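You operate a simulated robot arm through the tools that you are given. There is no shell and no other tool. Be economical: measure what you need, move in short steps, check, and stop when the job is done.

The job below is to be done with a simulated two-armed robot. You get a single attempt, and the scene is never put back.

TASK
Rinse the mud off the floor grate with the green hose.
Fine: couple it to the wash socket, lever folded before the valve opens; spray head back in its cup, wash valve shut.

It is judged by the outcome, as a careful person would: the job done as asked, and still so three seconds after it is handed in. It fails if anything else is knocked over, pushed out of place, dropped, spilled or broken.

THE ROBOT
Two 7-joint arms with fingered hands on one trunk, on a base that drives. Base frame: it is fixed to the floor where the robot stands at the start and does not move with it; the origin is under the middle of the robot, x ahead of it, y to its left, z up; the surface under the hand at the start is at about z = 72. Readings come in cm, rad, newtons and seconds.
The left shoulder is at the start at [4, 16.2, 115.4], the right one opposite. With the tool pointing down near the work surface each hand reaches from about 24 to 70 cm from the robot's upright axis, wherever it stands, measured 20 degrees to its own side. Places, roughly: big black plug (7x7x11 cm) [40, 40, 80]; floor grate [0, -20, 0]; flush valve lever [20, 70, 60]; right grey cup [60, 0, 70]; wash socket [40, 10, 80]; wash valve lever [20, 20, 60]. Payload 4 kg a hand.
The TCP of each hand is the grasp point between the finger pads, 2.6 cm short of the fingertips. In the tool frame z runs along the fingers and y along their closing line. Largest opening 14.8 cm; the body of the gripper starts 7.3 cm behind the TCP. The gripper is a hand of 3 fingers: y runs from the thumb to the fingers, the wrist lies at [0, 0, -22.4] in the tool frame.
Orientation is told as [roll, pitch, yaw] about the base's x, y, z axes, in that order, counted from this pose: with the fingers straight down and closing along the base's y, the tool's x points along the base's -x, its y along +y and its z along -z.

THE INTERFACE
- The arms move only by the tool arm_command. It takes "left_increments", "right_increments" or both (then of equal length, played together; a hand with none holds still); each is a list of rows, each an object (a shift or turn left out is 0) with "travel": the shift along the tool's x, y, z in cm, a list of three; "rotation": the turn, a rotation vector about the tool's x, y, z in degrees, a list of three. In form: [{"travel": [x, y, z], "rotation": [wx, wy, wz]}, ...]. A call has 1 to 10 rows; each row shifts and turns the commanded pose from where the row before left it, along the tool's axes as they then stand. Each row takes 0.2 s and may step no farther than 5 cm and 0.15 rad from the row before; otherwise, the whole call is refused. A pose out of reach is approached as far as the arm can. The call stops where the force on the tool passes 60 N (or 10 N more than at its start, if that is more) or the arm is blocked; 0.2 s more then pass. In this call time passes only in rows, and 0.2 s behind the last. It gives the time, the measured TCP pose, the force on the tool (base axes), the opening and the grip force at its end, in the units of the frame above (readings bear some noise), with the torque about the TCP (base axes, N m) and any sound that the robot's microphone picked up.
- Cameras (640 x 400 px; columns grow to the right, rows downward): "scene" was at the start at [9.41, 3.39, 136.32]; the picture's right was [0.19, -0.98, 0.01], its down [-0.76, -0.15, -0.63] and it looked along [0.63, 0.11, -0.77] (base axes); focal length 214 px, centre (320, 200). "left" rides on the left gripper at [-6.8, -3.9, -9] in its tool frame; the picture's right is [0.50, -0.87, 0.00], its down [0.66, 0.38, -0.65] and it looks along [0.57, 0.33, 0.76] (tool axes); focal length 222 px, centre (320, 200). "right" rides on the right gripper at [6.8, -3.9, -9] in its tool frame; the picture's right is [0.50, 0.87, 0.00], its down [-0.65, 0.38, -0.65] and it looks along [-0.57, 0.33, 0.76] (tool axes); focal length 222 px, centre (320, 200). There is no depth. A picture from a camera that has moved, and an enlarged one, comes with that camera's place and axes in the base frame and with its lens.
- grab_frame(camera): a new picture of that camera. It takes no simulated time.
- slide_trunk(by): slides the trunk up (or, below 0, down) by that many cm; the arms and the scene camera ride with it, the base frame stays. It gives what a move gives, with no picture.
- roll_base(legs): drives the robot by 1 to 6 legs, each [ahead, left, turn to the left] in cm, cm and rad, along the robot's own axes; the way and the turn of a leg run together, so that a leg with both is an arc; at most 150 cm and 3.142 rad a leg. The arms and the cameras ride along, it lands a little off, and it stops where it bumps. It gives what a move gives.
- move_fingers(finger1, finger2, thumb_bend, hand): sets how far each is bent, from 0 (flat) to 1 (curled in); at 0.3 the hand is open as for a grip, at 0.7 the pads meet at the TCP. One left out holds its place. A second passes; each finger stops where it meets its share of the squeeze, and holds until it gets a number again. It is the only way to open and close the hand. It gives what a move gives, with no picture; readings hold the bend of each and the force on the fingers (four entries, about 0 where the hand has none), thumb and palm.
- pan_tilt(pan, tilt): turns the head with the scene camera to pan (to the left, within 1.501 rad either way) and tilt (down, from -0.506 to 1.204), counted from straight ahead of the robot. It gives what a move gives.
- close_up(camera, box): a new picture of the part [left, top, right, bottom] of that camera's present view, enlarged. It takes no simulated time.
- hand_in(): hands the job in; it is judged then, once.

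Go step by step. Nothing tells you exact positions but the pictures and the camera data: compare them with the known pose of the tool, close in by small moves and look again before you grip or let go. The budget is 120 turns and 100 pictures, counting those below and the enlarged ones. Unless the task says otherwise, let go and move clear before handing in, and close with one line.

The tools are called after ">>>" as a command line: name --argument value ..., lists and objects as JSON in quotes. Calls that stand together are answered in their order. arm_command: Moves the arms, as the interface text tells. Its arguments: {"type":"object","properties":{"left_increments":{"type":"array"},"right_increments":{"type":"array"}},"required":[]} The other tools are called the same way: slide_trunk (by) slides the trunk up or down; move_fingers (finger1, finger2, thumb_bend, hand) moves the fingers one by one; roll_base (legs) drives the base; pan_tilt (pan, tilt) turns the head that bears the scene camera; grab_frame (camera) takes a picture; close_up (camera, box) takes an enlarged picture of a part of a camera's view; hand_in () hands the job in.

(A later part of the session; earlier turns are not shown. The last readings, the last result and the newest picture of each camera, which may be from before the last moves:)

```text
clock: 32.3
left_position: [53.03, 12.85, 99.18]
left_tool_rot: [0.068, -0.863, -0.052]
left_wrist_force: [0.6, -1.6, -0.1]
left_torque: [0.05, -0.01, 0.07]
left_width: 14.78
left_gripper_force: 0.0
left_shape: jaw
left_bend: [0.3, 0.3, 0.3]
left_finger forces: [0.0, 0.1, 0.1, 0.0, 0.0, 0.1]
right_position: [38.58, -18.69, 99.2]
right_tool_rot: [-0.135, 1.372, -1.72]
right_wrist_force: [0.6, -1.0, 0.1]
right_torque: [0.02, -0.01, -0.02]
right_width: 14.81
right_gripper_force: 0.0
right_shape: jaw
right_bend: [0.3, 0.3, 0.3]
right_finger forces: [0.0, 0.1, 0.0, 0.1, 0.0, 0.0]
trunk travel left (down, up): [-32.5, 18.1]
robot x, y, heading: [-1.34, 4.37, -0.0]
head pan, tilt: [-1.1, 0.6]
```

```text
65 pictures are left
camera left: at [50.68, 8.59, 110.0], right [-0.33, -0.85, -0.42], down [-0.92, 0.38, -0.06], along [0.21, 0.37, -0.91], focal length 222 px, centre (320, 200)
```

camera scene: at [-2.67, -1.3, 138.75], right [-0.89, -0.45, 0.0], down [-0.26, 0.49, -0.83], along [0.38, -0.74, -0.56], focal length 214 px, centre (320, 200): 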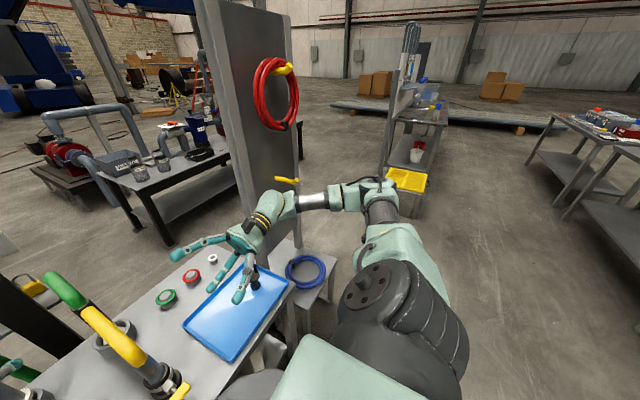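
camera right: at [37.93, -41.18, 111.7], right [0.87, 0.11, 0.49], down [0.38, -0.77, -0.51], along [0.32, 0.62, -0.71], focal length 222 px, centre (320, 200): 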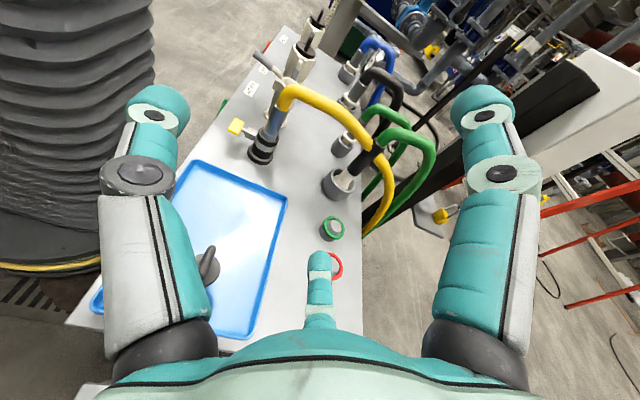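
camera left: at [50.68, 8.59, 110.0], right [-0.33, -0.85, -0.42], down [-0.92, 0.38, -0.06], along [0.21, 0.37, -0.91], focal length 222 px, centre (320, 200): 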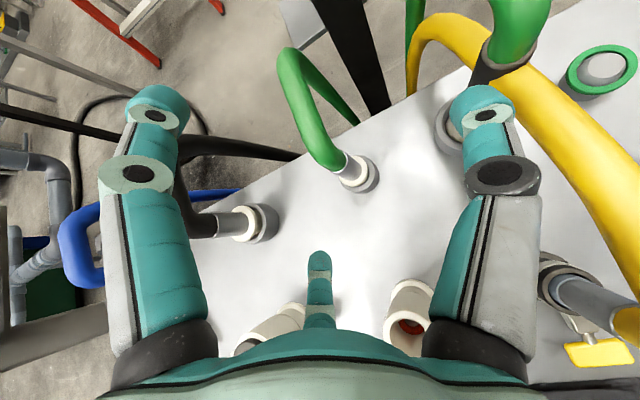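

Lining up behind the stem, then I'll check again before the last advance.

>>> arm_command --left_increments '[{"travel": [2.63, 0.45, 1.5]}, {"travel": [2.63, 0.45, 1.5]}, {"travel": [2.63, 0.45, 1.5]}]'

>>> grab_frame --camera "left"

>>> pan_tilt --pan 0.2 --tilt 0.8

>>> close_up --camera "scene" --box '[240, 90, 440, 290]'

```text
clock: 33.1
left_position: [52.48, 12.59, 92.03]
left_tool_rot: [0.075, -0.85, -0.049]
left_wrist_force: [0.4, 0.1, 0.1]
left_torque: [0.0, -0.03, -0.01]
left_width: 14.78
left_gripper_force: 0.0
left_shape: jaw
left_bend: [0.3, 0.3, 0.3]
left_finger forces: [0.1, 0.0, 0.0, 0.0, 0.0, 0.0]
left hand out of reach, approached as far as the arm can: row 2, 3
right_position: [38.61, -18.81, 99.08]
right_tool_rot: [-0.135, 1.373, -1.721]
right_wrist_force: [-1.4, 0.4, -0.1]
right_torque: [0.0, -0.01, 0.02]
right_width: 14.81
right_gripper_force: 0.0
right_shape: jaw
right_bend: [0.3, 0.3, 0.3]
right_finger forces: [0.0, 0.1, 0.0, 0.0, 0.0, 0.0]
trunk travel left (down, up): [-32.5, 18.1]
robot x, y, heading: [-1.03, 4.41, 0.001]
head pan, tilt: [-1.1, 0.6]
```

```text
64 pictures are left
camera left: at [50.17, 8.19, 102.83], right [-0.32, -0.85, -0.42], down [-0.93, 0.37, -0.04], along [0.19, 0.37, -0.91], focal length 222 px, centre (320, 200)
```

left: 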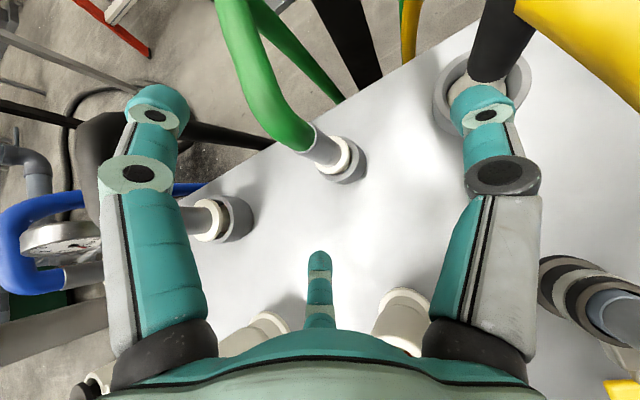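

```text
clock: 34.5
left_position: [52.44, 12.48, 92.07]
left_tool_rot: [0.078, -0.852, -0.055]
left_wrist_force: [-1.0, 0.7, -0.2]
left_torque: [-0.03, 0.01, 0.0]
left_width: 14.81
left_gripper_force: 0.1
left_shape: jaw
left_bend: [0.3, 0.3, 0.3]
left_finger forces: [0.0, 0.0, 0.0, 0.0, 0.1, 0.0]
right_position: [38.55, -19.01, 99.17]
right_tool_rot: [-0.131, 1.377, -1.717]
right_wrist_force: [0.4, -0.4, 0.3]
right_torque: [-0.01, 0.0, 0.0]
right_width: 14.8
right_gripper_force: 0.3
right_shape: jaw
right_bend: [0.3, 0.3, 0.3]
right_finger forces: [0.0, 0.1, 0.0, 0.0, 0.0, 0.0]
trunk travel left (down, up): [-32.5, 18.1]
robot x, y, heading: [-0.99, 4.06, 0.005]
head pan, tilt: [0.201, 0.799]
```

```text
2.00 times, centred on (340, 190) of scene
camera zoom: at [8.86, 7.7, 136.95], right [0.2, -0.98, 0.01], down [-0.7, -0.15, -0.7], along [0.68, 0.13, -0.72], focal length 429 px, centre (280, 220)
```

zoom: 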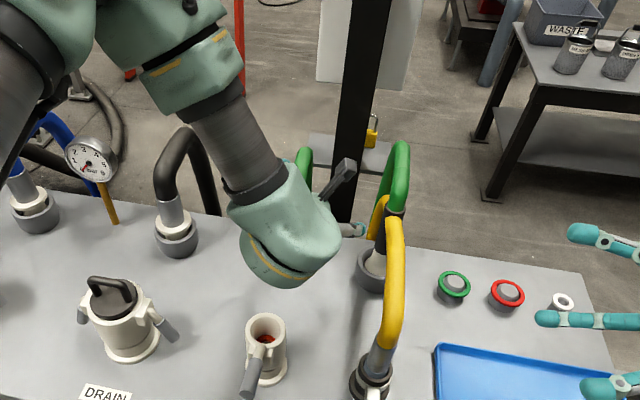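

The limit is wrist bend rather than distance, and a lower trunk should fix it. I'll retract the left hand, raise the right hand, back up 10 cm and lower the trunk.

>>> arm_command --left_increments '[{"travel": [0, 0, -4]}, {"travel": [-2, 0, -4]}, {"travel": [-3, 0, -3]}, {"travel": [-3, 0, -3]}]' --right_increments '[{"travel": [4.5, 0, 0]}, {"travel": [4.5, 0, 0]}, {"travel": [4.5, 0, 0]}, {"travel": [4.5, 0, 0]}]'

>>> roll_base --legs '[[-10, 0, 0]]'

>>> slide_trunk --by -18

>>> grab_frame --camera "left"

```text
clock: 35.5
left_position: [46.99, 11.74, 107.34]
left_tool_rot: [0.074, -0.862, -0.057]
left_wrist_force: [0.0, -0.2, -0.6]
left_torque: [-0.02, 0.02, 0.03]
left_width: 14.8
left_gripper_force: 0.0
left_shape: jaw
left_bend: [0.3, 0.3, 0.3]
left_finger forces: [0.0, 0.1, 0.0, 0.1, 0.0, 0.0]
right_position: [39.23, -15.6, 115.29]
right_tool_rot: [-0.315, 1.369, -1.897]
right_wrist_force: [0.5, -1.0, 6.3]
right_torque: [-0.71, 0.01, 0.0]
right_width: 14.77
right_gripper_force: 0.1
right_shape: jaw
right_bend: [0.3, 0.3, 0.3]
right_finger forces: [0.0, 0.0, 0.0, 0.0, 0.1, 0.0]
trunk travel left (down, up): [-32.5, 18.1]
robot x, y, heading: [-1.42, 4.0, 0.002]
head pan, tilt: [0.201, 0.799]
```

```text
clock: 36.7
left_position: [38.95, 11.97, 106.16]
left_tool_rot: [0.06, -0.842, -0.045]
left_wrist_force: [1.7, 0.0, 0.7]
left_torque: [-0.01, 0.07, 0.0]
left_width: 14.77
left_gripper_force: 0.0
left_shape: jaw
left_bend: [0.3, 0.3, 0.3]
left_finger forces: [0.0, 0.0, 0.0, 0.0, 0.0, 0.0]
right_position: [31.36, -15.46, 115.94]
right_tool_rot: [-0.218, 1.366, -1.805]
right_wrist_force: [1.1, 0.0, -0.6]
right_torque: [0.02, 0.01, 0.09]
right_width: 14.82
right_gripper_force: 0.1
right_shape: jaw
right_bend: [0.3, 0.3, 0.3]
right_finger forces: [0.1, 0.0, 0.1, 0.0, 0.0, 0.0]
trunk travel left (down, up): [-32.5, 18.1]
robot x, y, heading: [-10.35, 4.03, 0.004]
head pan, tilt: [0.201, 0.799]
```

```text
clock: 38.7
left_position: [37.3, 9.66, 89.39]
left_tool_rot: [0.093, -0.862, -0.076]
left_wrist_force: [-5.3, -7.4, 20.9]
left_torque: [0.5, 0.59, 0.34]
left_width: 14.59
left_gripper_force: 0.0
left_shape: jaw
left_bend: [0.3, 0.39, 0.3]
left_finger forces: [0.0, 22.7, 0.0, 0.0, 0.1, 0.0]
right_position: [29.36, -17.73, 98.39]
right_tool_rot: [-0.145, 1.389, -1.738]
right_wrist_force: [0.4, -0.8, -0.3]
right_torque: [0.04, 0.01, 0.02]
right_width: 14.8
right_gripper_force: 0.1
right_shape: jaw
right_bend: [0.3, 0.3, 0.3]
right_finger forces: [0.1, 0.1, 0.0, 0.0, 0.1, 0.1]
trunk travel left (down, up): [-14.5, 36.1]
robot x, y, heading: [-10.5, 3.52, -0.003]
head pan, tilt: [0.201, 0.799]
```

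```text
62 pictures are left
camera left: at [34.83, 5.16, 100.12], right [-0.33, -0.84, -0.43], down [-0.92, 0.39, -0.05], along [0.21, 0.38, -0.9], focal length 222 px, centre (320, 200)
```

left: 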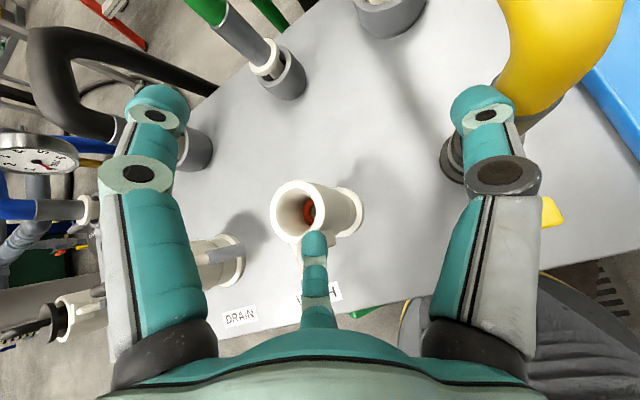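

A finger touched the wash socket (22 N). I'll raise the left hand straight up at once and inspect.

>>> arm_command --left_increments '[{"travel": [-2.3, 0, -1.9]}, {"travel": [-3, 0, -2.5]}, {"travel": [-3, 0, -2.5]}]'

>>> grab_frame --camera "left"

>>> close_up --camera "scene" --box '[240, 90, 440, 290]'

```text
clock: 39.5
left_position: [37.57, 9.4, 99.96]
left_tool_rot: [0.087, -0.858, -0.065]
left_wrist_force: [-0.2, -0.3, 0.6]
left_torque: [0.0, 0.03, 0.0]
left_width: 14.8
left_gripper_force: 0.1
left_shape: jaw
left_bend: [0.3, 0.3, 0.3]
left_finger forces: [0.0, 0.0, 0.0, 0.1, 0.1, 0.0]
right_position: [29.74, -17.42, 98.36]
right_tool_rot: [-0.143, 1.385, -1.731]
right_wrist_force: [-0.1, -0.3, -0.5]
right_torque: [0.02, -0.02, 0.0]
right_width: 14.81
right_gripper_force: 0.0
right_shape: jaw
right_bend: [0.3, 0.3, 0.3]
right_finger forces: [0.0, 0.1, 0.0, 0.1, 0.0, 0.1]
trunk travel left (down, up): [-14.5, 36.1]
robot x, y, heading: [-10.11, 3.35, -0.002]
head pan, tilt: [0.201, 0.799]
```

```text
61 pictures are left
camera left: at [35.18, 4.92, 110.82], right [-0.33, -0.84, -0.43], down [-0.92, 0.38, -0.05], along [0.2, 0.38, -0.9], focal length 222 px, centre (320, 200)
```

left: 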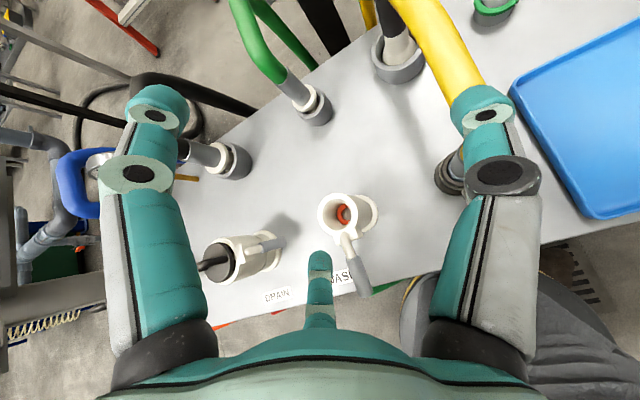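

```text
2.00 times, centred on (340, 190) of scene
camera zoom: at [-1.24, 6.02, 119.08], right [0.2, -0.98, 0.01], down [-0.7, -0.15, -0.7], along [0.69, 0.13, -0.71], focal length 429 px, centre (280, 220)
```

zoom: 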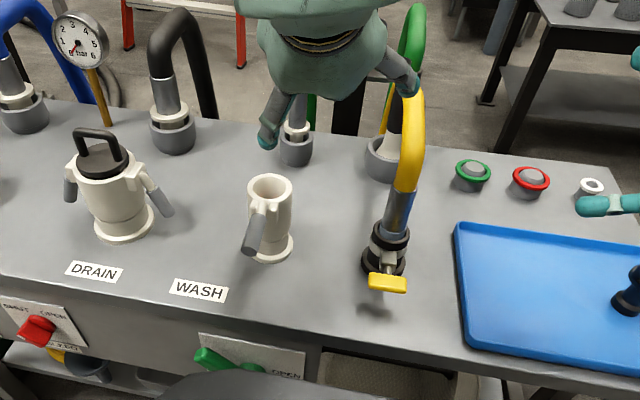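

Nothing moved. Next I'll line up again, 11 cm behind the stem.

>>> arm_command --left_increments '[{"travel": [-0.26, 1.8, 3.0]}, {"travel": [-0.26, 1.8, 3.3]}, {"travel": [-0.26, 0.85, 3.4]}, {"travel": [-0.26, 0, 3.4]}, {"travel": [-0.26, 0, 3.4]}]'

>>> grab_frame --camera "left"

>>> close_up --camera "scene" --box '[240, 70, 440, 270]'

```text
clock: 40.7
left_position: [51.42, 14.87, 90.22]
left_tool_rot: [0.083, -0.854, -0.057]
left_wrist_force: [0.5, -0.5, 0.1]
left_torque: [-0.03, 0.0, 0.03]
left_width: 14.77
left_gripper_force: 0.0
left_shape: jaw
left_bend: [0.3, 0.3, 0.3]
left_finger forces: [0.0, 0.0, 0.0, 0.0, 0.0, 0.0]
right_position: [30.52, -17.1, 98.14]
right_tool_rot: [-0.175, 1.382, -1.759]
right_wrist_force: [-0.5, 0.6, 0.2]
right_torque: [-0.01, 0.0, 0.03]
right_width: 14.81
right_gripper_force: 0.1
right_shape: jaw
right_bend: [0.3, 0.3, 0.3]
right_finger forces: [0.0, 0.0, 0.0, 0.0, 0.1, 0.1]
trunk travel left (down, up): [-14.5, 36.1]
robot x, y, heading: [-10.12, 3.2, -0.001]
head pan, tilt: [0.201, 0.799]
```

```text
59 pictures are left
camera left: at [49.18, 10.32, 101.02], right [-0.32, -0.85, -0.42], down [-0.92, 0.38, -0.04], along [0.2, 0.38, -0.9], focal length 222 px, centre (320, 200)
```

left: 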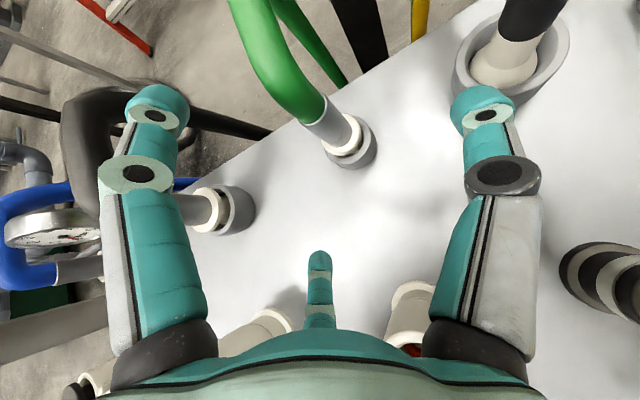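

```text
2.00 times, centred on (340, 170) of scene
camera zoom: at [-0.41, 6.44, 119.01], right [0.2, -0.98, 0.01], down [-0.7, -0.15, -0.69], along [0.68, 0.13, -0.72], focal length 429 px, centre (280, 260)
```

zoom: 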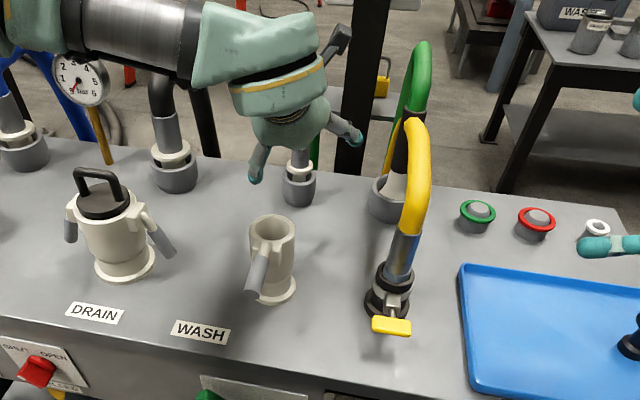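

The stem is centred between thumb and fingers. Advancing 10.5 cm onto it.

>>> arm_command --left_increments '[{"travel": [0, -0.15, 3.5]}, {"travel": [0, -0.15, 3.5]}, {"travel": [0, -0.15, 3.5]}]'

>>> grab_frame --camera "left"

>>> close_up --camera "scene" --box '[260, 70, 420, 230]'

```text
clock: 41.5
left_position: [59.36, 14.94, 83.27]
left_tool_rot: [0.08, -0.855, -0.061]
left_wrist_force: [-1.4, -0.3, 0.1]
left_torque: [-0.02, -0.01, 0.01]
left_width: 14.77
left_gripper_force: 0.0
left_shape: jaw
left_bend: [0.3, 0.3, 0.3]
left_finger forces: [0.1, 0.0, 0.1, 0.1, 0.1, 0.0]
right_position: [29.98, -16.73, 98.22]
right_tool_rot: [-0.166, 1.38, -1.755]
right_wrist_force: [-0.2, 0.3, 0.3]
right_torque: [0.01, 0.01, -0.02]
right_width: 14.81
right_gripper_force: 0.1
right_shape: jaw
right_bend: [0.3, 0.3, 0.3]
right_finger forces: [0.0, 0.0, 0.0, 0.1, 0.1, 0.1]
trunk travel left (down, up): [-14.5, 36.1]
robot x, y, heading: [-10.59, 3.53, -0.003]
head pan, tilt: [0.201, 0.799]
```

```text
57 pictures are left
camera left: at [57.02, 10.51, 94.08], right [-0.33, -0.84, -0.42], down [-0.92, 0.38, -0.05], along [0.2, 0.38, -0.9], focal length 222 px, centre (320, 200)
```

left: 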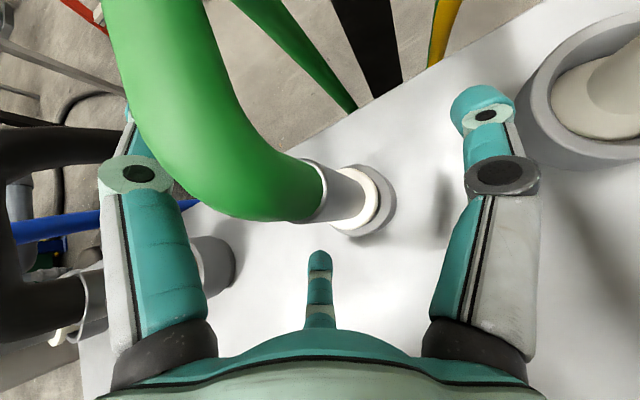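

```text
2.50 times, centred on (340, 150) of scene
camera zoom: at [-0.85, 6.88, 119.02], right [0.2, -0.98, 0.01], down [-0.7, -0.15, -0.7], along [0.68, 0.13, -0.72], focal length 536 px, centre (270, 325)
```

zoom: 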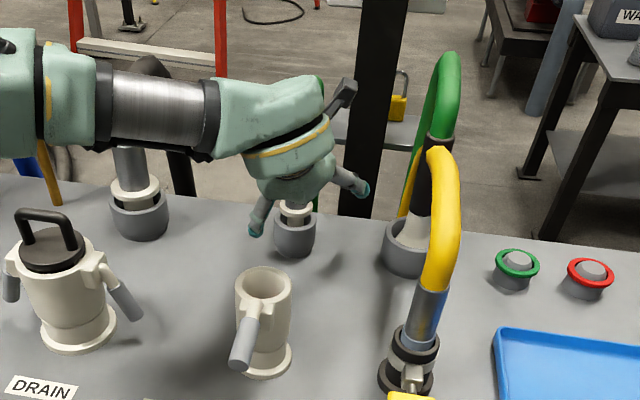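

Well placed. I'll lower 0.8 cm to sit on bare metal, then close.

>>> arm_command --left_increments '[{"travel": [0.6, -0.3, 0.55]}]'

>>> move_fingers --hand "left" --finger1 0.7 --finger2 0.7 --thumb_bend 0.7

>>> grab_frame --camera "left"

```text
clock: 41.9
left_position: [59.31, 14.71, 82.39]
left_tool_rot: [0.079, -0.857, -0.062]
left_wrist_force: [1.6, -0.3, -0.9]
left_torque: [-0.01, 0.0, -0.02]
left_width: 14.79
left_gripper_force: 0.1
left_shape: jaw
left_bend: [0.3, 0.3, 0.3]
left_finger forces: [0.0, 0.1, 0.0, 0.0, 0.0, 0.0]
right_position: [29.89, -16.83, 98.16]
right_tool_rot: [-0.167, 1.38, -1.752]
right_wrist_force: [0.6, 0.1, 0.2]
right_torque: [-0.02, 0.0, 0.0]
right_width: 14.81
right_gripper_force: 0.0
right_shape: jaw
right_bend: [0.3, 0.3, 0.3]
right_finger forces: [0.0, 0.0, 0.1, 0.0, 0.0, 0.0]
trunk travel left (down, up): [-14.5, 36.1]
robot x, y, heading: [-10.19, 3.99, 0.001]
head pan, tilt: [0.201, 0.799]
```

```text
clock: 42.9
left_position: [59.27, 14.66, 82.49]
left_tool_rot: [0.081, -0.855, -0.06]
left_wrist_force: [-0.5, -0.2, -0.9]
left_torque: [-0.04, 0.05, -0.02]
left_width: 1.93
left_gripper_force: 12.7
left_shape: fingers
left_bend: [0.66, 0.57, 0.63]
left_finger forces: [2.9, 10.6, 0.0, 0.0, 12.1, 0.0]
right_position: [29.91, -16.86, 98.25]
right_tool_rot: [-0.162, 1.379, -1.751]
right_wrist_force: [0.4, -1.2, -0.1]
right_torque: [0.01, 0.01, 0.03]
right_width: 14.8
right_gripper_force: 0.1
right_shape: jaw
right_bend: [0.3, 0.3, 0.3]
right_finger forces: [0.0, 0.1, 0.1, 0.0, 0.1, 0.0]
trunk travel left (down, up): [-14.5, 36.1]
robot x, y, heading: [-10.44, 3.93, -0.003]
head pan, tilt: [0.201, 0.799]
```

```text
55 pictures are left
camera left: at [56.96, 10.18, 93.27], right [-0.33, -0.84, -0.42], down [-0.92, 0.38, -0.05], along [0.2, 0.37, -0.9], focal length 222 px, centre (320, 200)
```

left: 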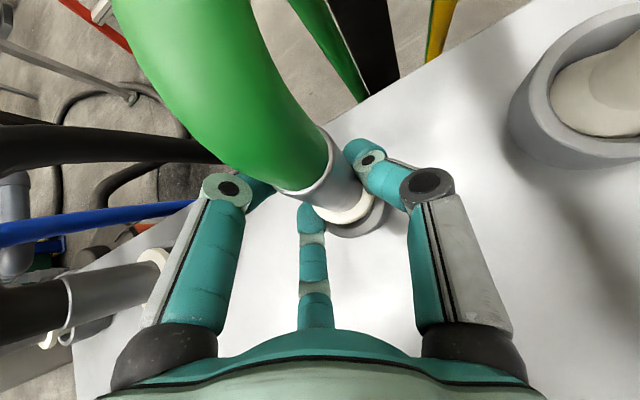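

Gripped (12 N). Lifting it straight up out of the cup.

>>> arm_command --left_increments '[{"travel": [-1.5, 0.11, -1.3]}, {"travel": [-2.27, 0.17, -1.96]}, {"travel": [-2.27, 0.17, -1.96]}, {"travel": [-2.27, 0.17, -1.96]}, {"travel": [-2.27, 0.17, -1.96]}]'

>>> grab_frame --camera "left"

>>> close_up --camera "scene" --box '[260, 70, 420, 230]'

```text
clock: 44.1
left_position: [59.22, 14.55, 96.47]
left_tool_rot: [0.08, -0.857, -0.059]
left_wrist_force: [-0.1, -0.4, -1.2]
left_torque: [-0.01, 0.03, -0.03]
left_width: 1.88
left_gripper_force: 12.3
left_shape: fingers
left_bend: [0.66, 0.57, 0.63]
left_finger forces: [2.7, 9.9, 0.0, 0.0, 12.0, 0.0]
right_position: [29.9, -16.82, 98.25]
right_tool_rot: [-0.162, 1.38, -1.75]
right_wrist_force: [0.4, -0.1, 0.8]
right_torque: [-0.01, 0.01, -0.01]
right_width: 14.8
right_gripper_force: 0.0
right_shape: jaw
right_bend: [0.3, 0.3, 0.3]
right_finger forces: [0.0, 0.0, 0.0, 0.0, 0.1, 0.0]
trunk travel left (down, up): [-14.5, 36.1]
robot x, y, heading: [-10.49, 3.55, -0.004]
head pan, tilt: [0.201, 0.799]
```

```text
54 pictures are left
camera left: at [56.8, 10.1, 107.28], right [-0.33, -0.84, -0.42], down [-0.92, 0.38, -0.05], along [0.2, 0.38, -0.9], focal length 222 px, centre (320, 200)
```

left: 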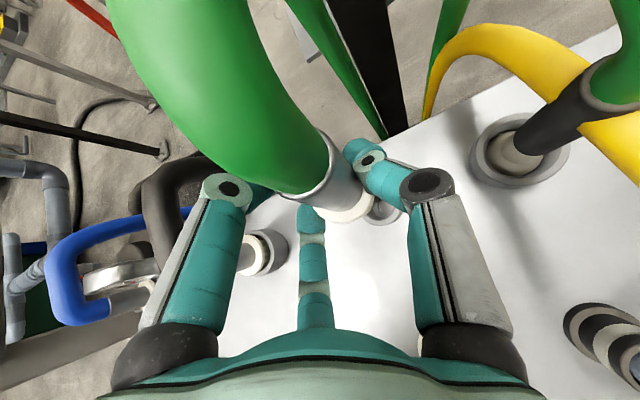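

```text
2.50 times, centred on (340, 150) of scene
camera zoom: at [-0.95, 6.83, 119.03], right [0.2, -0.98, 0.01], down [-0.7, -0.15, -0.7], along [0.68, 0.13, -0.72], focal length 536 px, centre (270, 325)
```

zoom: 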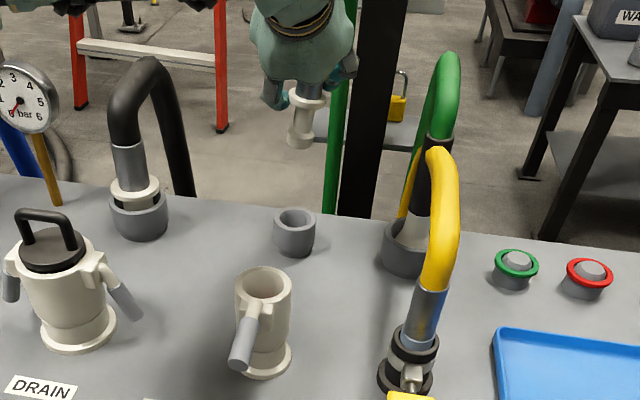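

The plug is out, hanging from about 3 to 9 cm below the TCP with a slight sideways lean. I'll level the roll, carry it over the wash socket, and look from both sides.

>>> arm_command --left_increments '[{"rotation": [3.0, 0, -3.5]}, {"travel": [2.68, 0, -3.12]}, {"travel": [2.68, 0, -3.12]}, {"travel": [2.68, 0, -3.12]}, {"travel": [2.68, 0, -3.12]}, {"travel": [2.68, 0, -3.12]}]'

>>> grab_frame --camera "right"

>>> close_up --camera "scene" --box '[240, 70, 400, 230]'

```text
clock: 45.5
left_position: [38.67, 14.54, 96.6]
left_tool_rot: [-0.045, -0.859, 0.032]
left_wrist_force: [-0.1, -1.0, -0.6]
left_torque: [-0.02, 0.01, -0.02]
left_width: 1.88
left_gripper_force: 12.1
left_shape: fingers
left_bend: [0.67, 0.57, 0.63]
left_finger forces: [2.6, 9.3, 0.0, 0.1, 11.8, 0.0]
right_position: [29.79, -16.88, 98.29]
right_tool_rot: [-0.16, 1.38, -1.748]
right_wrist_force: [-0.6, -0.2, 0.3]
right_torque: [0.03, 0.01, -0.01]
right_width: 14.8
right_gripper_force: 0.0
right_shape: jaw
right_bend: [0.3, 0.3, 0.3]
right_finger forces: [0.0, 0.0, 0.0, 0.0, 0.1, 0.1]
trunk travel left (down, up): [-14.5, 36.1]
robot x, y, heading: [-10.54, 3.35, -0.003]
head pan, tilt: [0.201, 0.799]
```

```text
52 pictures are left
camera right: at [26.05, -24.35, 106.8], right [0.88, 0.08, 0.47], down [0.35, -0.77, -0.53], along [0.32, 0.63, -0.71], focal length 222 px, centre (320, 200)
```

right: 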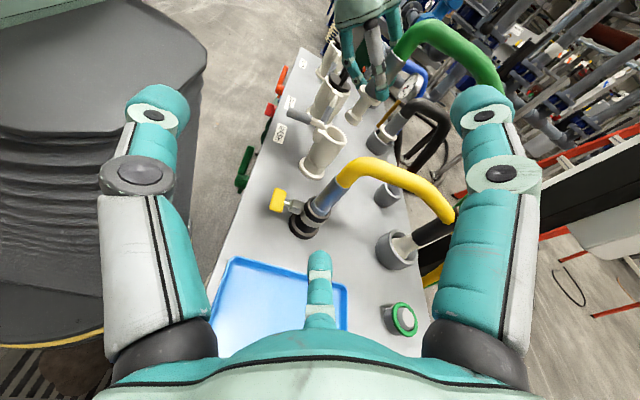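

```text
2.50 times, centred on (320, 150) of scene
camera zoom: at [-1.0, 6.85, 119.04], right [0.2, -0.98, 0.01], down [-0.7, -0.15, -0.7], along [0.68, 0.13, -0.72], focal length 536 px, centre (320, 325)
```

zoom: 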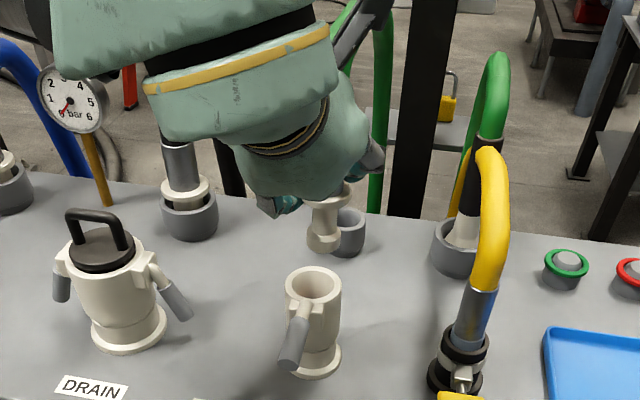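

>>> close_up --camera "right" --box '[270, 0, 450, 200]'

>>> grab_frame --camera "left"

```text
2.00 times, centred on (360, 100) of right
camera zoom: at [26.05, -24.35, 106.8], right [0.88, 0.08, 0.47], down [0.35, -0.77, -0.53], along [0.32, 0.63, -0.71], focal length 444 px, centre (240, 400)
```

zoom: 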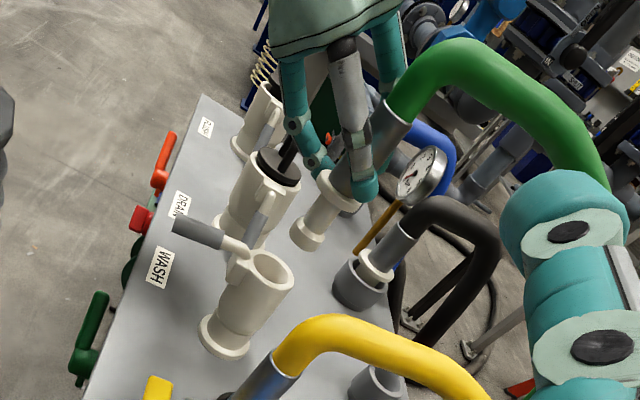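

```text
49 pictures are left
camera left: at [36.27, 10.97, 107.82], right [-0.33, -0.88, -0.35], down [-0.92, 0.38, -0.08], along [0.2, 0.3, -0.93], focal length 222 px, centre (320, 200)
```

left: 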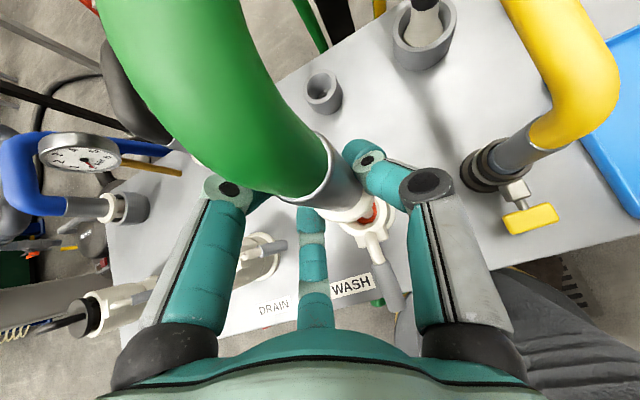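

Triangulated: plug tip at about (39.8,14.5,87.5), socket mouth at about (38.9,15.2,82.6). I'll shift by (-0.85,+0.7), lower to just above the mouth and check.

>>> arm_command --left_increments '[{"travel": [0.54, 0.7, -0.66], "rotation": [1.3, 0, -1.5]}, {"travel": [1.5, 0, 1.3]}, {"travel": [1.5, 0, 1.3]}]'

>>> close_up --camera "right" --box '[270, 0, 450, 200]'

>>> close_up --camera "scene" --box '[250, 110, 370, 230]'

```text
clock: 46.3
left_position: [37.92, 15.04, 92.35]
left_tool_rot: [-0.097, -0.855, 0.073]
left_wrist_force: [0.2, 0.3, -2.6]
left_torque: [0.04, 0.02, -0.02]
left_width: 1.85
left_gripper_force: 12.0
left_shape: fingers
left_bend: [0.67, 0.57, 0.63]
left_finger forces: [2.6, 9.3, 0.0, 0.0, 11.8, 0.1]
right_position: [29.93, -16.78, 98.27]
right_tool_rot: [-0.166, 1.381, -1.752]
right_wrist_force: [-0.6, 0.7, 0.0]
right_torque: [-0.03, 0.01, 0.04]
right_width: 14.79
right_gripper_force: 0.1
right_shape: jaw
right_bend: [0.3, 0.3, 0.3]
right_finger forces: [0.0, 0.0, 0.0, 0.0, 0.0, 0.1]
trunk travel left (down, up): [-14.5, 36.1]
robot x, y, heading: [-10.49, 3.66, -0.001]
head pan, tilt: [0.201, 0.799]
```

```text
2.00 times, centred on (360, 100) of right
camera zoom: at [26.15, -24.3, 106.76], right [0.88, 0.08, 0.46], down [0.35, -0.77, -0.53], along [0.32, 0.63, -0.71], focal length 444 px, centre (240, 400)
```

zoom: 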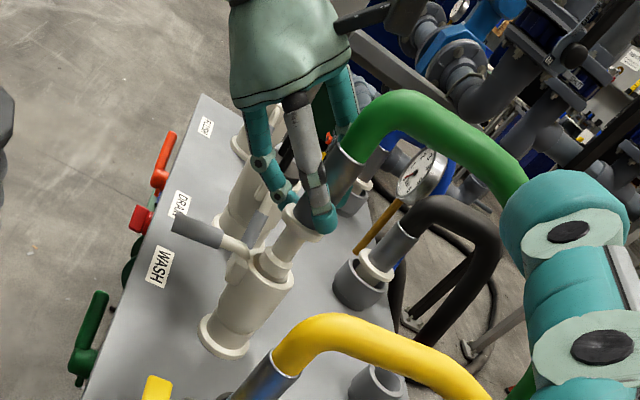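

```text
3.33 times, centred on (310, 170) of scene
camera zoom: at [-0.89, 6.89, 119.02], right [0.2, -0.98, 0.01], down [-0.7, -0.15, -0.7], along [0.68, 0.13, -0.72], focal length 715 px, centre (353, 300)
```

zoom: 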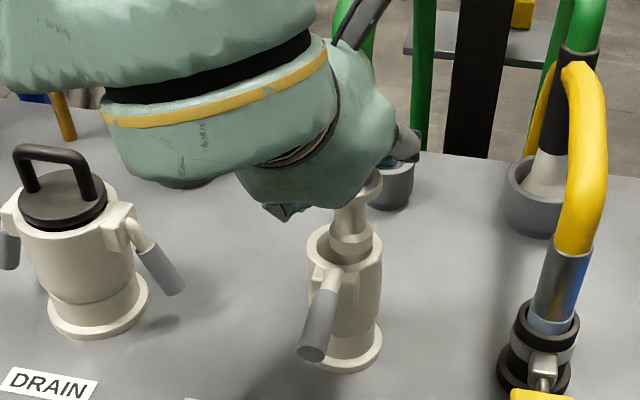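

The plug tip is at the mouth, nearly centred. Pressing down gently with a small +y correction and watching the force.

>>> arm_command --left_increments '[{"travel": [0.6, 0.25, 0.5]}, {"travel": [0.76, 0.05, 0.65]}, {"travel": [0.76, 0.05, 0.65]}]'

>>> close_up --camera "right" --box '[270, 0, 450, 200]'

>>> close_up --camera "scene" --box '[250, 110, 370, 230]'

```text
clock: 47.1
left_position: [37.67, 15.29, 89.75]
left_tool_rot: [-0.096, -0.855, 0.072]
left_wrist_force: [-0.7, 0.6, -1.4]
left_torque: [0.02, 0.0, -0.01]
left_width: 1.81
left_gripper_force: 11.6
left_shape: fingers
left_bend: [0.67, 0.58, 0.63]
left_finger forces: [2.7, 9.8, 0.0, 0.1, 11.4, 0.1]
right_position: [29.9, -16.83, 98.36]
right_tool_rot: [-0.164, 1.382, -1.752]
right_wrist_force: [0.2, -0.5, 0.5]
right_torque: [-0.01, 0.0, 0.01]
right_width: 14.78
right_gripper_force: 0.0
right_shape: jaw
right_bend: [0.3, 0.3, 0.3]
right_finger forces: [0.0, 0.1, 0.0, 0.0, 0.1, 0.0]
trunk travel left (down, up): [-14.5, 36.1]
robot x, y, heading: [-10.64, 3.55, -0.002]
head pan, tilt: [0.201, 0.799]
```

```text
2.00 times, centred on (360, 100) of right
camera zoom: at [26.15, -24.32, 106.76], right [0.88, 0.08, 0.46], down [0.35, -0.77, -0.53], along [0.32, 0.63, -0.71], focal length 444 px, centre (240, 400)
```

zoom: 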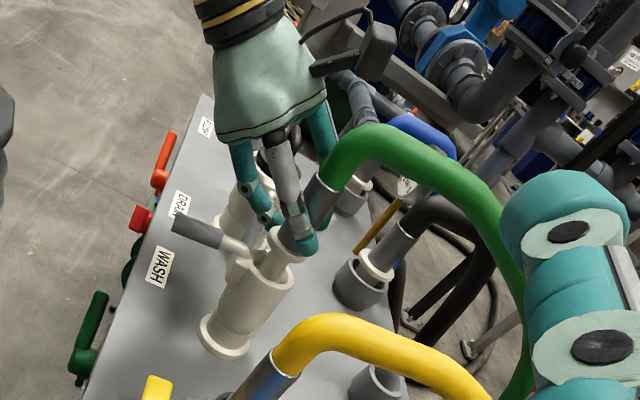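

```text
3.33 times, centred on (310, 170) of scene
camera zoom: at [-0.9, 6.87, 119.03], right [0.2, -0.98, 0.01], down [-0.7, -0.15, -0.7], along [0.68, 0.13, -0.72], focal length 715 px, centre (353, 300)
```

zoom: 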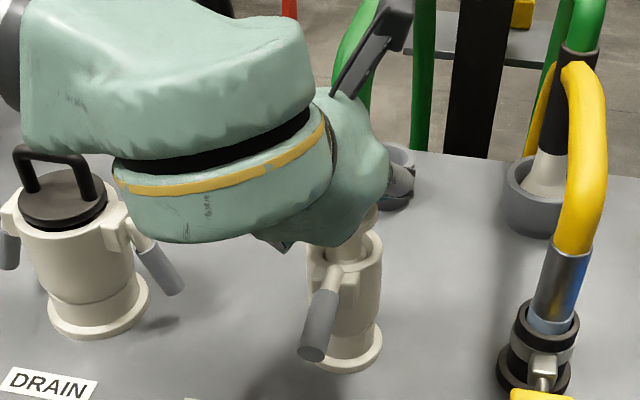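

It's inside the mouth with almost no side force. I'll keep lowering until it seats.

>>> arm_command --left_increments '[{"travel": [0.55, 0, 0.9]}, {"travel": [0.6, 0, 0.6]}, {"travel": [0.6, 0, 0.6]}, {"travel": [0.6, 0, 0.6]}, {"travel": [0.5, 0, 0.45]}]'

>>> close_up --camera "right" --box '[270, 0, 450, 200]'

```text
clock: 48.3
left_position: [38.33, 14.44, 86.54]
left_tool_rot: [-0.112, -0.879, 0.079]
left_wrist_force: [4.9, -3.2, 44.9]
left_torque: [-0.63, -0.66, 0.07]
left_width: 1.37
left_gripper_force: 29.8
left_shape: fingers
left_bend: [0.66, 0.63, 0.68]
left_finger forces: [3.1, 9.8, 0.0, 0.0, 46.7, 0.0]
right_position: [29.32, -17.08, 98.43]
right_tool_rot: [-0.137, 1.385, -1.728]
right_wrist_force: [-0.3, 0.1, -0.4]
right_torque: [0.01, -0.01, 0.01]
right_width: 14.79
right_gripper_force: 0.1
right_shape: jaw
right_bend: [0.3, 0.3, 0.3]
right_finger forces: [0.1, 0.0, 0.0, 0.1, 0.0, 0.0]
trunk travel left (down, up): [-14.5, 36.1]
robot x, y, heading: [-10.77, 3.7, -0.003]
head pan, tilt: [0.201, 0.799]
```

```text
2.00 times, centred on (360, 100) of right
camera zoom: at [25.66, -24.61, 106.93], right [0.88, 0.07, 0.47], down [0.35, -0.77, -0.53], along [0.32, 0.63, -0.7], focal length 444 px, centre (240, 400)
```

zoom: 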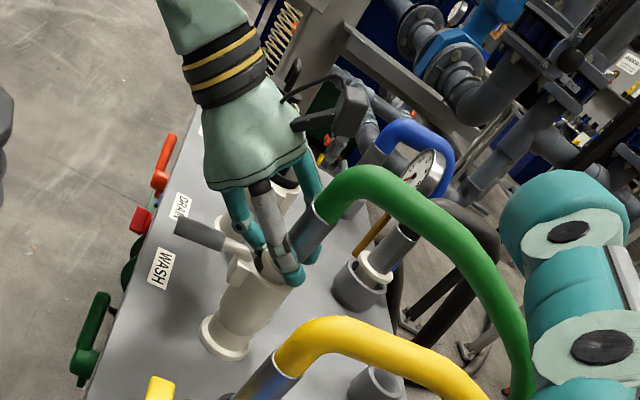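

>>> close_up --camera "right" --box '[320, 80, 380, 150]'

>>> grab_frame --camera "left"

```text
5.71 times, centred on (350, 115) of right
camera zoom: at [25.66, -24.61, 106.93], right [0.88, 0.07, 0.47], down [0.35, -0.77, -0.53], along [0.32, 0.63, -0.7], focal length 1269 px, centre (149, 686)
```

zoom: 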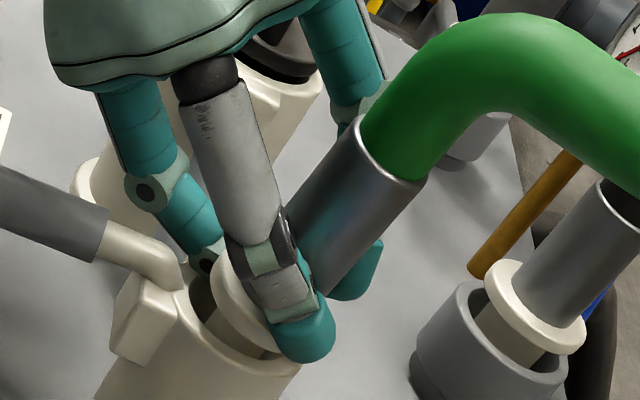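

```text
42 pictures are left
camera left: at [35.71, 11.37, 97.9], right [-0.32, -0.89, -0.32], down [-0.92, 0.38, -0.12], along [0.23, 0.26, -0.94], focal length 222 px, centre (320, 200)
```

left: 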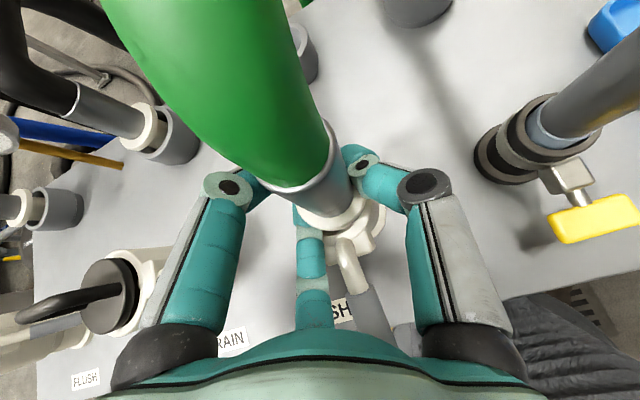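

The thumb tip has met the socket rim before the plug is fully seated. I'll ease up, open, re-grip about 2 cm higher on the stem, and press again.

>>> arm_command --left_increments '[{"travel": [-0.45, 0, -0.4]}]'

>>> move_fingers --hand "left" --finger1 0.4 --finger2 0.4 --thumb_bend 0.4

>>> arm_command --left_increments '[{"travel": [-0.9, -0.05, -0.8]}, {"travel": [-0.9, -0.05, -0.8]}]'

>>> grab_frame --camera "left"

```text
clock: 48.7
left_position: [38.53, 14.58, 86.7]
left_tool_rot: [-0.101, -0.867, 0.074]
left_wrist_force: [-0.5, -3.2, 31.9]
left_torque: [-0.52, -0.35, -0.02]
left_width: 1.39
left_gripper_force: 24.4
left_shape: fingers
left_bend: [0.66, 0.63, 0.68]
left_finger forces: [3.0, 8.4, 0.1, 0.0, 37.4, 0.1]
right_position: [29.93, -17.16, 98.36]
right_tool_rot: [-0.151, 1.384, -1.739]
right_wrist_force: [0.4, 0.7, -0.3]
right_torque: [-0.04, 0.03, 0.01]
right_width: 14.8
right_gripper_force: 0.0
right_shape: jaw
right_bend: [0.3, 0.3, 0.3]
right_finger forces: [0.1, 0.1, 0.1, 0.0, 0.0, 0.1]
trunk travel left (down, up): [-14.5, 36.1]
robot x, y, heading: [-10.5, 3.44, -0.002]
head pan, tilt: [0.201, 0.799]
```

```text
clock: 49.7
left_position: [37.8, 15.21, 86.36]
left_tool_rot: [-0.095, -0.858, 0.069]
left_wrist_force: [-5.3, 0.4, 18.0]
left_torque: [0.25, 0.2, 0.06]
left_width: 9.47
left_gripper_force: 9.6
left_shape: fingers
left_bend: [0.4, 0.68, 0.4]
left_finger forces: [0.0, 17.9, 0.1, 0.0, 0.1, 0.0]
right_position: [29.27, -16.64, 98.42]
right_tool_rot: [-0.151, 1.383, -1.737]
right_wrist_force: [0.5, 0.4, 0.9]
right_torque: [0.02, -0.02, -0.03]
right_width: 14.79
right_gripper_force: 0.1
right_shape: jaw
right_bend: [0.3, 0.3, 0.3]
right_finger forces: [0.0, 0.0, 0.1, 0.1, 0.0, 0.0]
trunk travel left (down, up): [-14.5, 36.1]
robot x, y, heading: [-11.02, 4.11, -0.003]
head pan, tilt: [0.201, 0.799]
```

```text
clock: 50.3
left_position: [38.32, 14.88, 88.6]
left_tool_rot: [-0.093, -0.856, 0.07]
left_wrist_force: [3.4, -3.8, 7.6]
left_torque: [-0.08, -0.13, -0.04]
left_width: 9.48
left_gripper_force: 3.9
left_shape: fingers
left_bend: [0.4, 0.5, 0.4]
left_finger forces: [0.0, 8.4, 0.1, 0.0, 0.1, 0.1]
right_position: [29.8, -16.93, 98.38]
right_tool_rot: [-0.16, 1.382, -1.748]
right_wrist_force: [0.4, -0.3, -0.1]
right_torque: [-0.02, -0.01, -0.01]
right_width: 14.79
right_gripper_force: 0.1
right_shape: jaw
right_bend: [0.3, 0.3, 0.3]
right_finger forces: [0.1, 0.0, 0.0, 0.1, 0.0, 0.1]
trunk travel left (down, up): [-14.5, 36.1]
robot x, y, heading: [-10.72, 3.65, -0.006]
head pan, tilt: [0.201, 0.799]
```

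```text
41 pictures are left
camera left: at [35.99, 11.74, 99.89], right [-0.33, -0.89, -0.32], down [-0.92, 0.37, -0.09], along [0.2, 0.27, -0.94], focal length 222 px, centre (320, 200)
```

left: 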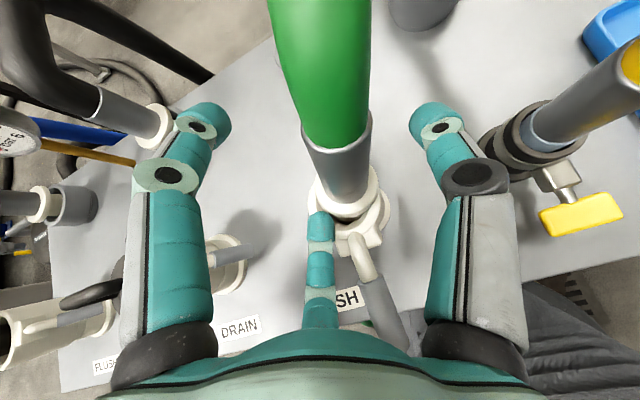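

>>> arm_command --left_increments '[{"travel": [-0.7, 0.0, -0.55]}]'

>>> move_fingers --hand "left" --finger1 0.75 --finger2 0.75 --thumb_bend 0.75

>>> arm_command --left_increments '[{"travel": [0.38, 0, 0.33]}, {"travel": [0.38, 0, 0.33]}, {"travel": [0.38, 0, 0.33]}, {"travel": [0.38, 0, 0.33]}, {"travel": [0.38, 0, 0.33]}]'

>>> close_up --camera "right" --box '[320, 70, 390, 150]'

```text
clock: 50.7
left_position: [38.12, 15.34, 89.5]
left_tool_rot: [-0.092, -0.853, 0.072]
left_wrist_force: [0.2, -0.1, 4.7]
left_torque: [0.05, 0.02, 0.02]
left_width: 9.49
left_gripper_force: 2.3
left_shape: fingers
left_bend: [0.4, 0.45, 0.4]
left_finger forces: [0.0, 4.5, 0.0, 0.0, 0.1, 0.0]
right_position: [29.77, -16.74, 98.29]
right_tool_rot: [-0.16, 1.381, -1.746]
right_wrist_force: [0.6, -0.8, 0.5]
right_torque: [0.01, 0.01, -0.03]
right_width: 14.81
right_gripper_force: 0.0
right_shape: jaw
right_bend: [0.3, 0.3, 0.3]
right_finger forces: [0.0, 0.1, 0.0, 0.0, 0.0, 0.0]
trunk travel left (down, up): [-14.5, 36.1]
robot x, y, heading: [-10.49, 3.44, -0.004]
head pan, tilt: [0.201, 0.799]
```

```text
clock: 51.7
left_position: [38.36, 15.18, 89.52]
left_tool_rot: [-0.093, -0.854, 0.071]
left_wrist_force: [-0.5, 0.7, 0.4]
left_torque: [0.05, 0.13, -0.02]
left_width: 2.47
left_gripper_force: 19.9
left_shape: fingers
left_bend: [0.63, 0.63, 0.64]
left_finger forces: [10.2, 12.0, 0.1, 0.1, 17.8, 0.0]
right_position: [29.83, -16.79, 98.28]
right_tool_rot: [-0.163, 1.379, -1.751]
right_wrist_force: [-0.2, 0.7, 0.2]
right_torque: [0.0, 0.0, -0.02]
right_width: 14.84
right_gripper_force: 0.0
right_shape: jaw
right_bend: [0.3, 0.3, 0.3]
right_finger forces: [0.0, 0.0, 0.0, 0.1, 0.0, 0.0]
trunk travel left (down, up): [-14.5, 36.1]
robot x, y, heading: [-10.69, 3.94, 0.002]
head pan, tilt: [0.201, 0.799]
```

```text
clock: 52.9
left_position: [38.04, 14.82, 87.31]
left_tool_rot: [-0.103, -0.867, 0.075]
left_wrist_force: [-0.9, -3.4, 28.1]
left_torque: [-0.41, -0.44, -0.03]
left_width: 2.38
left_gripper_force: 24.1
left_shape: fingers
left_bend: [0.62, 0.76, 0.65]
left_finger forces: [9.7, 17.0, 0.0, 0.0, 21.7, 0.0]
right_position: [29.63, -16.96, 98.37]
right_tool_rot: [-0.151, 1.382, -1.739]
right_wrist_force: [-0.2, -0.7, 0.7]
right_torque: [-0.01, 0.0, 0.0]
right_width: 14.8
right_gripper_force: 0.0
right_shape: jaw
right_bend: [0.3, 0.3, 0.3]
right_finger forces: [0.1, 0.0, 0.0, 0.0, 0.0, 0.1]
trunk travel left (down, up): [-14.5, 36.1]
robot x, y, heading: [-10.17, 3.67, -0.007]
head pan, tilt: [0.201, 0.799]
```

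```text
5.00 times, centred on (355, 110) of right
camera zoom: at [25.87, -24.42, 106.85], right [0.88, 0.07, 0.47], down [0.35, -0.77, -0.53], along [0.32, 0.63, -0.71], focal length 1111 px, centre (145, 650)
```

zoom: 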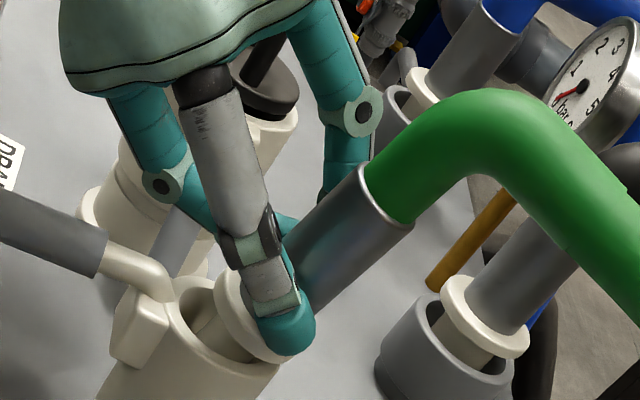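

The low finger reaches the rim again while the plug isn't yet fully down. I'll open slightly, slide up to the very top of the stem, and press from there.

>>> arm_command --left_increments '[{"travel": [-0.5, 0, -0.45]}]'

>>> move_fingers --hand "left" --finger1 0.52 --finger2 0.52 --thumb_bend 0.5

>>> arm_command --left_increments '[{"travel": [-0.9, -0.05, -0.8]}, {"travel": [-0.9, -0.05, -0.8]}, {"travel": [-0.5, 0, -0.4]}]'

>>> close_up --camera "right" --box '[320, 70, 390, 150]'

```text
clock: 53.3
left_position: [38.11, 15.15, 87.58]
left_tool_rot: [-0.091, -0.853, 0.068]
left_wrist_force: [-1.6, -2.3, 13.3]
left_torque: [-0.34, -0.2, -0.05]
left_width: 2.39
left_gripper_force: 22.9
left_shape: fingers
left_bend: [0.62, 0.76, 0.65]
left_finger forces: [10.2, 15.5, 0.0, 0.0, 20.8, 0.1]
right_position: [29.68, -16.91, 98.38]
right_tool_rot: [-0.158, 1.384, -1.746]
right_wrist_force: [-0.3, -0.6, -0.2]
right_torque: [-0.02, 0.01, 0.0]
right_width: 14.8
right_gripper_force: 0.0
right_shape: jaw
right_bend: [0.3, 0.3, 0.3]
right_finger forces: [0.1, 0.1, 0.1, 0.1, 0.0, 0.0]
trunk travel left (down, up): [-14.5, 36.1]
robot x, y, heading: [-10.51, 3.77, 0.001]
head pan, tilt: [0.201, 0.799]
```

```text
clock: 54.3
left_position: [38.17, 15.22, 87.76]
left_tool_rot: [-0.095, -0.857, 0.074]
left_wrist_force: [-3.2, 5.1, 16.2]
left_torque: [0.31, -0.06, 0.06]
left_width: 5.84
left_gripper_force: 9.5
left_shape: fingers
left_bend: [0.52, 0.74, 0.5]
left_finger forces: [0.0, 19.7, 0.0, 0.1, 0.0, 0.1]
right_position: [29.69, -16.85, 98.4]
right_tool_rot: [-0.155, 1.381, -1.742]
right_wrist_force: [0.0, 0.2, -0.5]
right_torque: [0.01, 0.0, 0.0]
right_width: 14.82
right_gripper_force: 0.1
right_shape: jaw
right_bend: [0.3, 0.3, 0.3]
right_finger forces: [0.1, 0.0, 0.0, 0.0, 0.0, 0.1]
trunk travel left (down, up): [-14.5, 36.1]
robot x, y, heading: [-10.44, 3.67, -0.005]
head pan, tilt: [0.201, 0.799]
```

```text
clock: 55.1
left_position: [38.22, 15.23, 90.71]
left_tool_rot: [-0.095, -0.853, 0.072]
left_wrist_force: [0.2, -0.5, 0.3]
left_torque: [0.01, -0.01, 0.01]
left_width: 5.8
left_gripper_force: 0.1
left_shape: fingers
left_bend: [0.52, 0.52, 0.5]
left_finger forces: [0.1, 0.0, 0.0, 0.1, 0.0, 0.0]
right_position: [29.8, -16.84, 98.27]
right_tool_rot: [-0.161, 1.381, -1.751]
right_wrist_force: [0.2, -1.0, -0.6]
right_torque: [0.02, -0.02, 0.01]
right_width: 14.79
right_gripper_force: 0.0
right_shape: jaw
right_bend: [0.3, 0.3, 0.3]
right_finger forces: [0.0, 0.2, 0.0, 0.0, 0.1, 0.0]
trunk travel left (down, up): [-14.5, 36.1]
robot x, y, heading: [-10.6, 3.75, -0.005]
head pan, tilt: [0.201, 0.799]
```

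```text
5.00 times, centred on (355, 110) of right
camera zoom: at [26.1, -24.36, 106.77], right [0.88, 0.08, 0.46], down [0.35, -0.77, -0.53], along [0.32, 0.63, -0.71], focal length 1111 px, centre (145, 650)
```

zoom: 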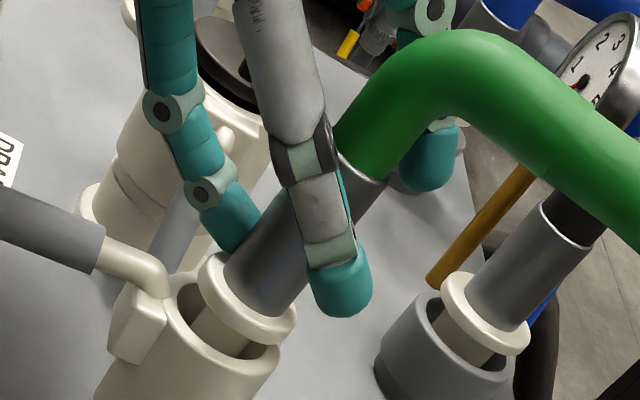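

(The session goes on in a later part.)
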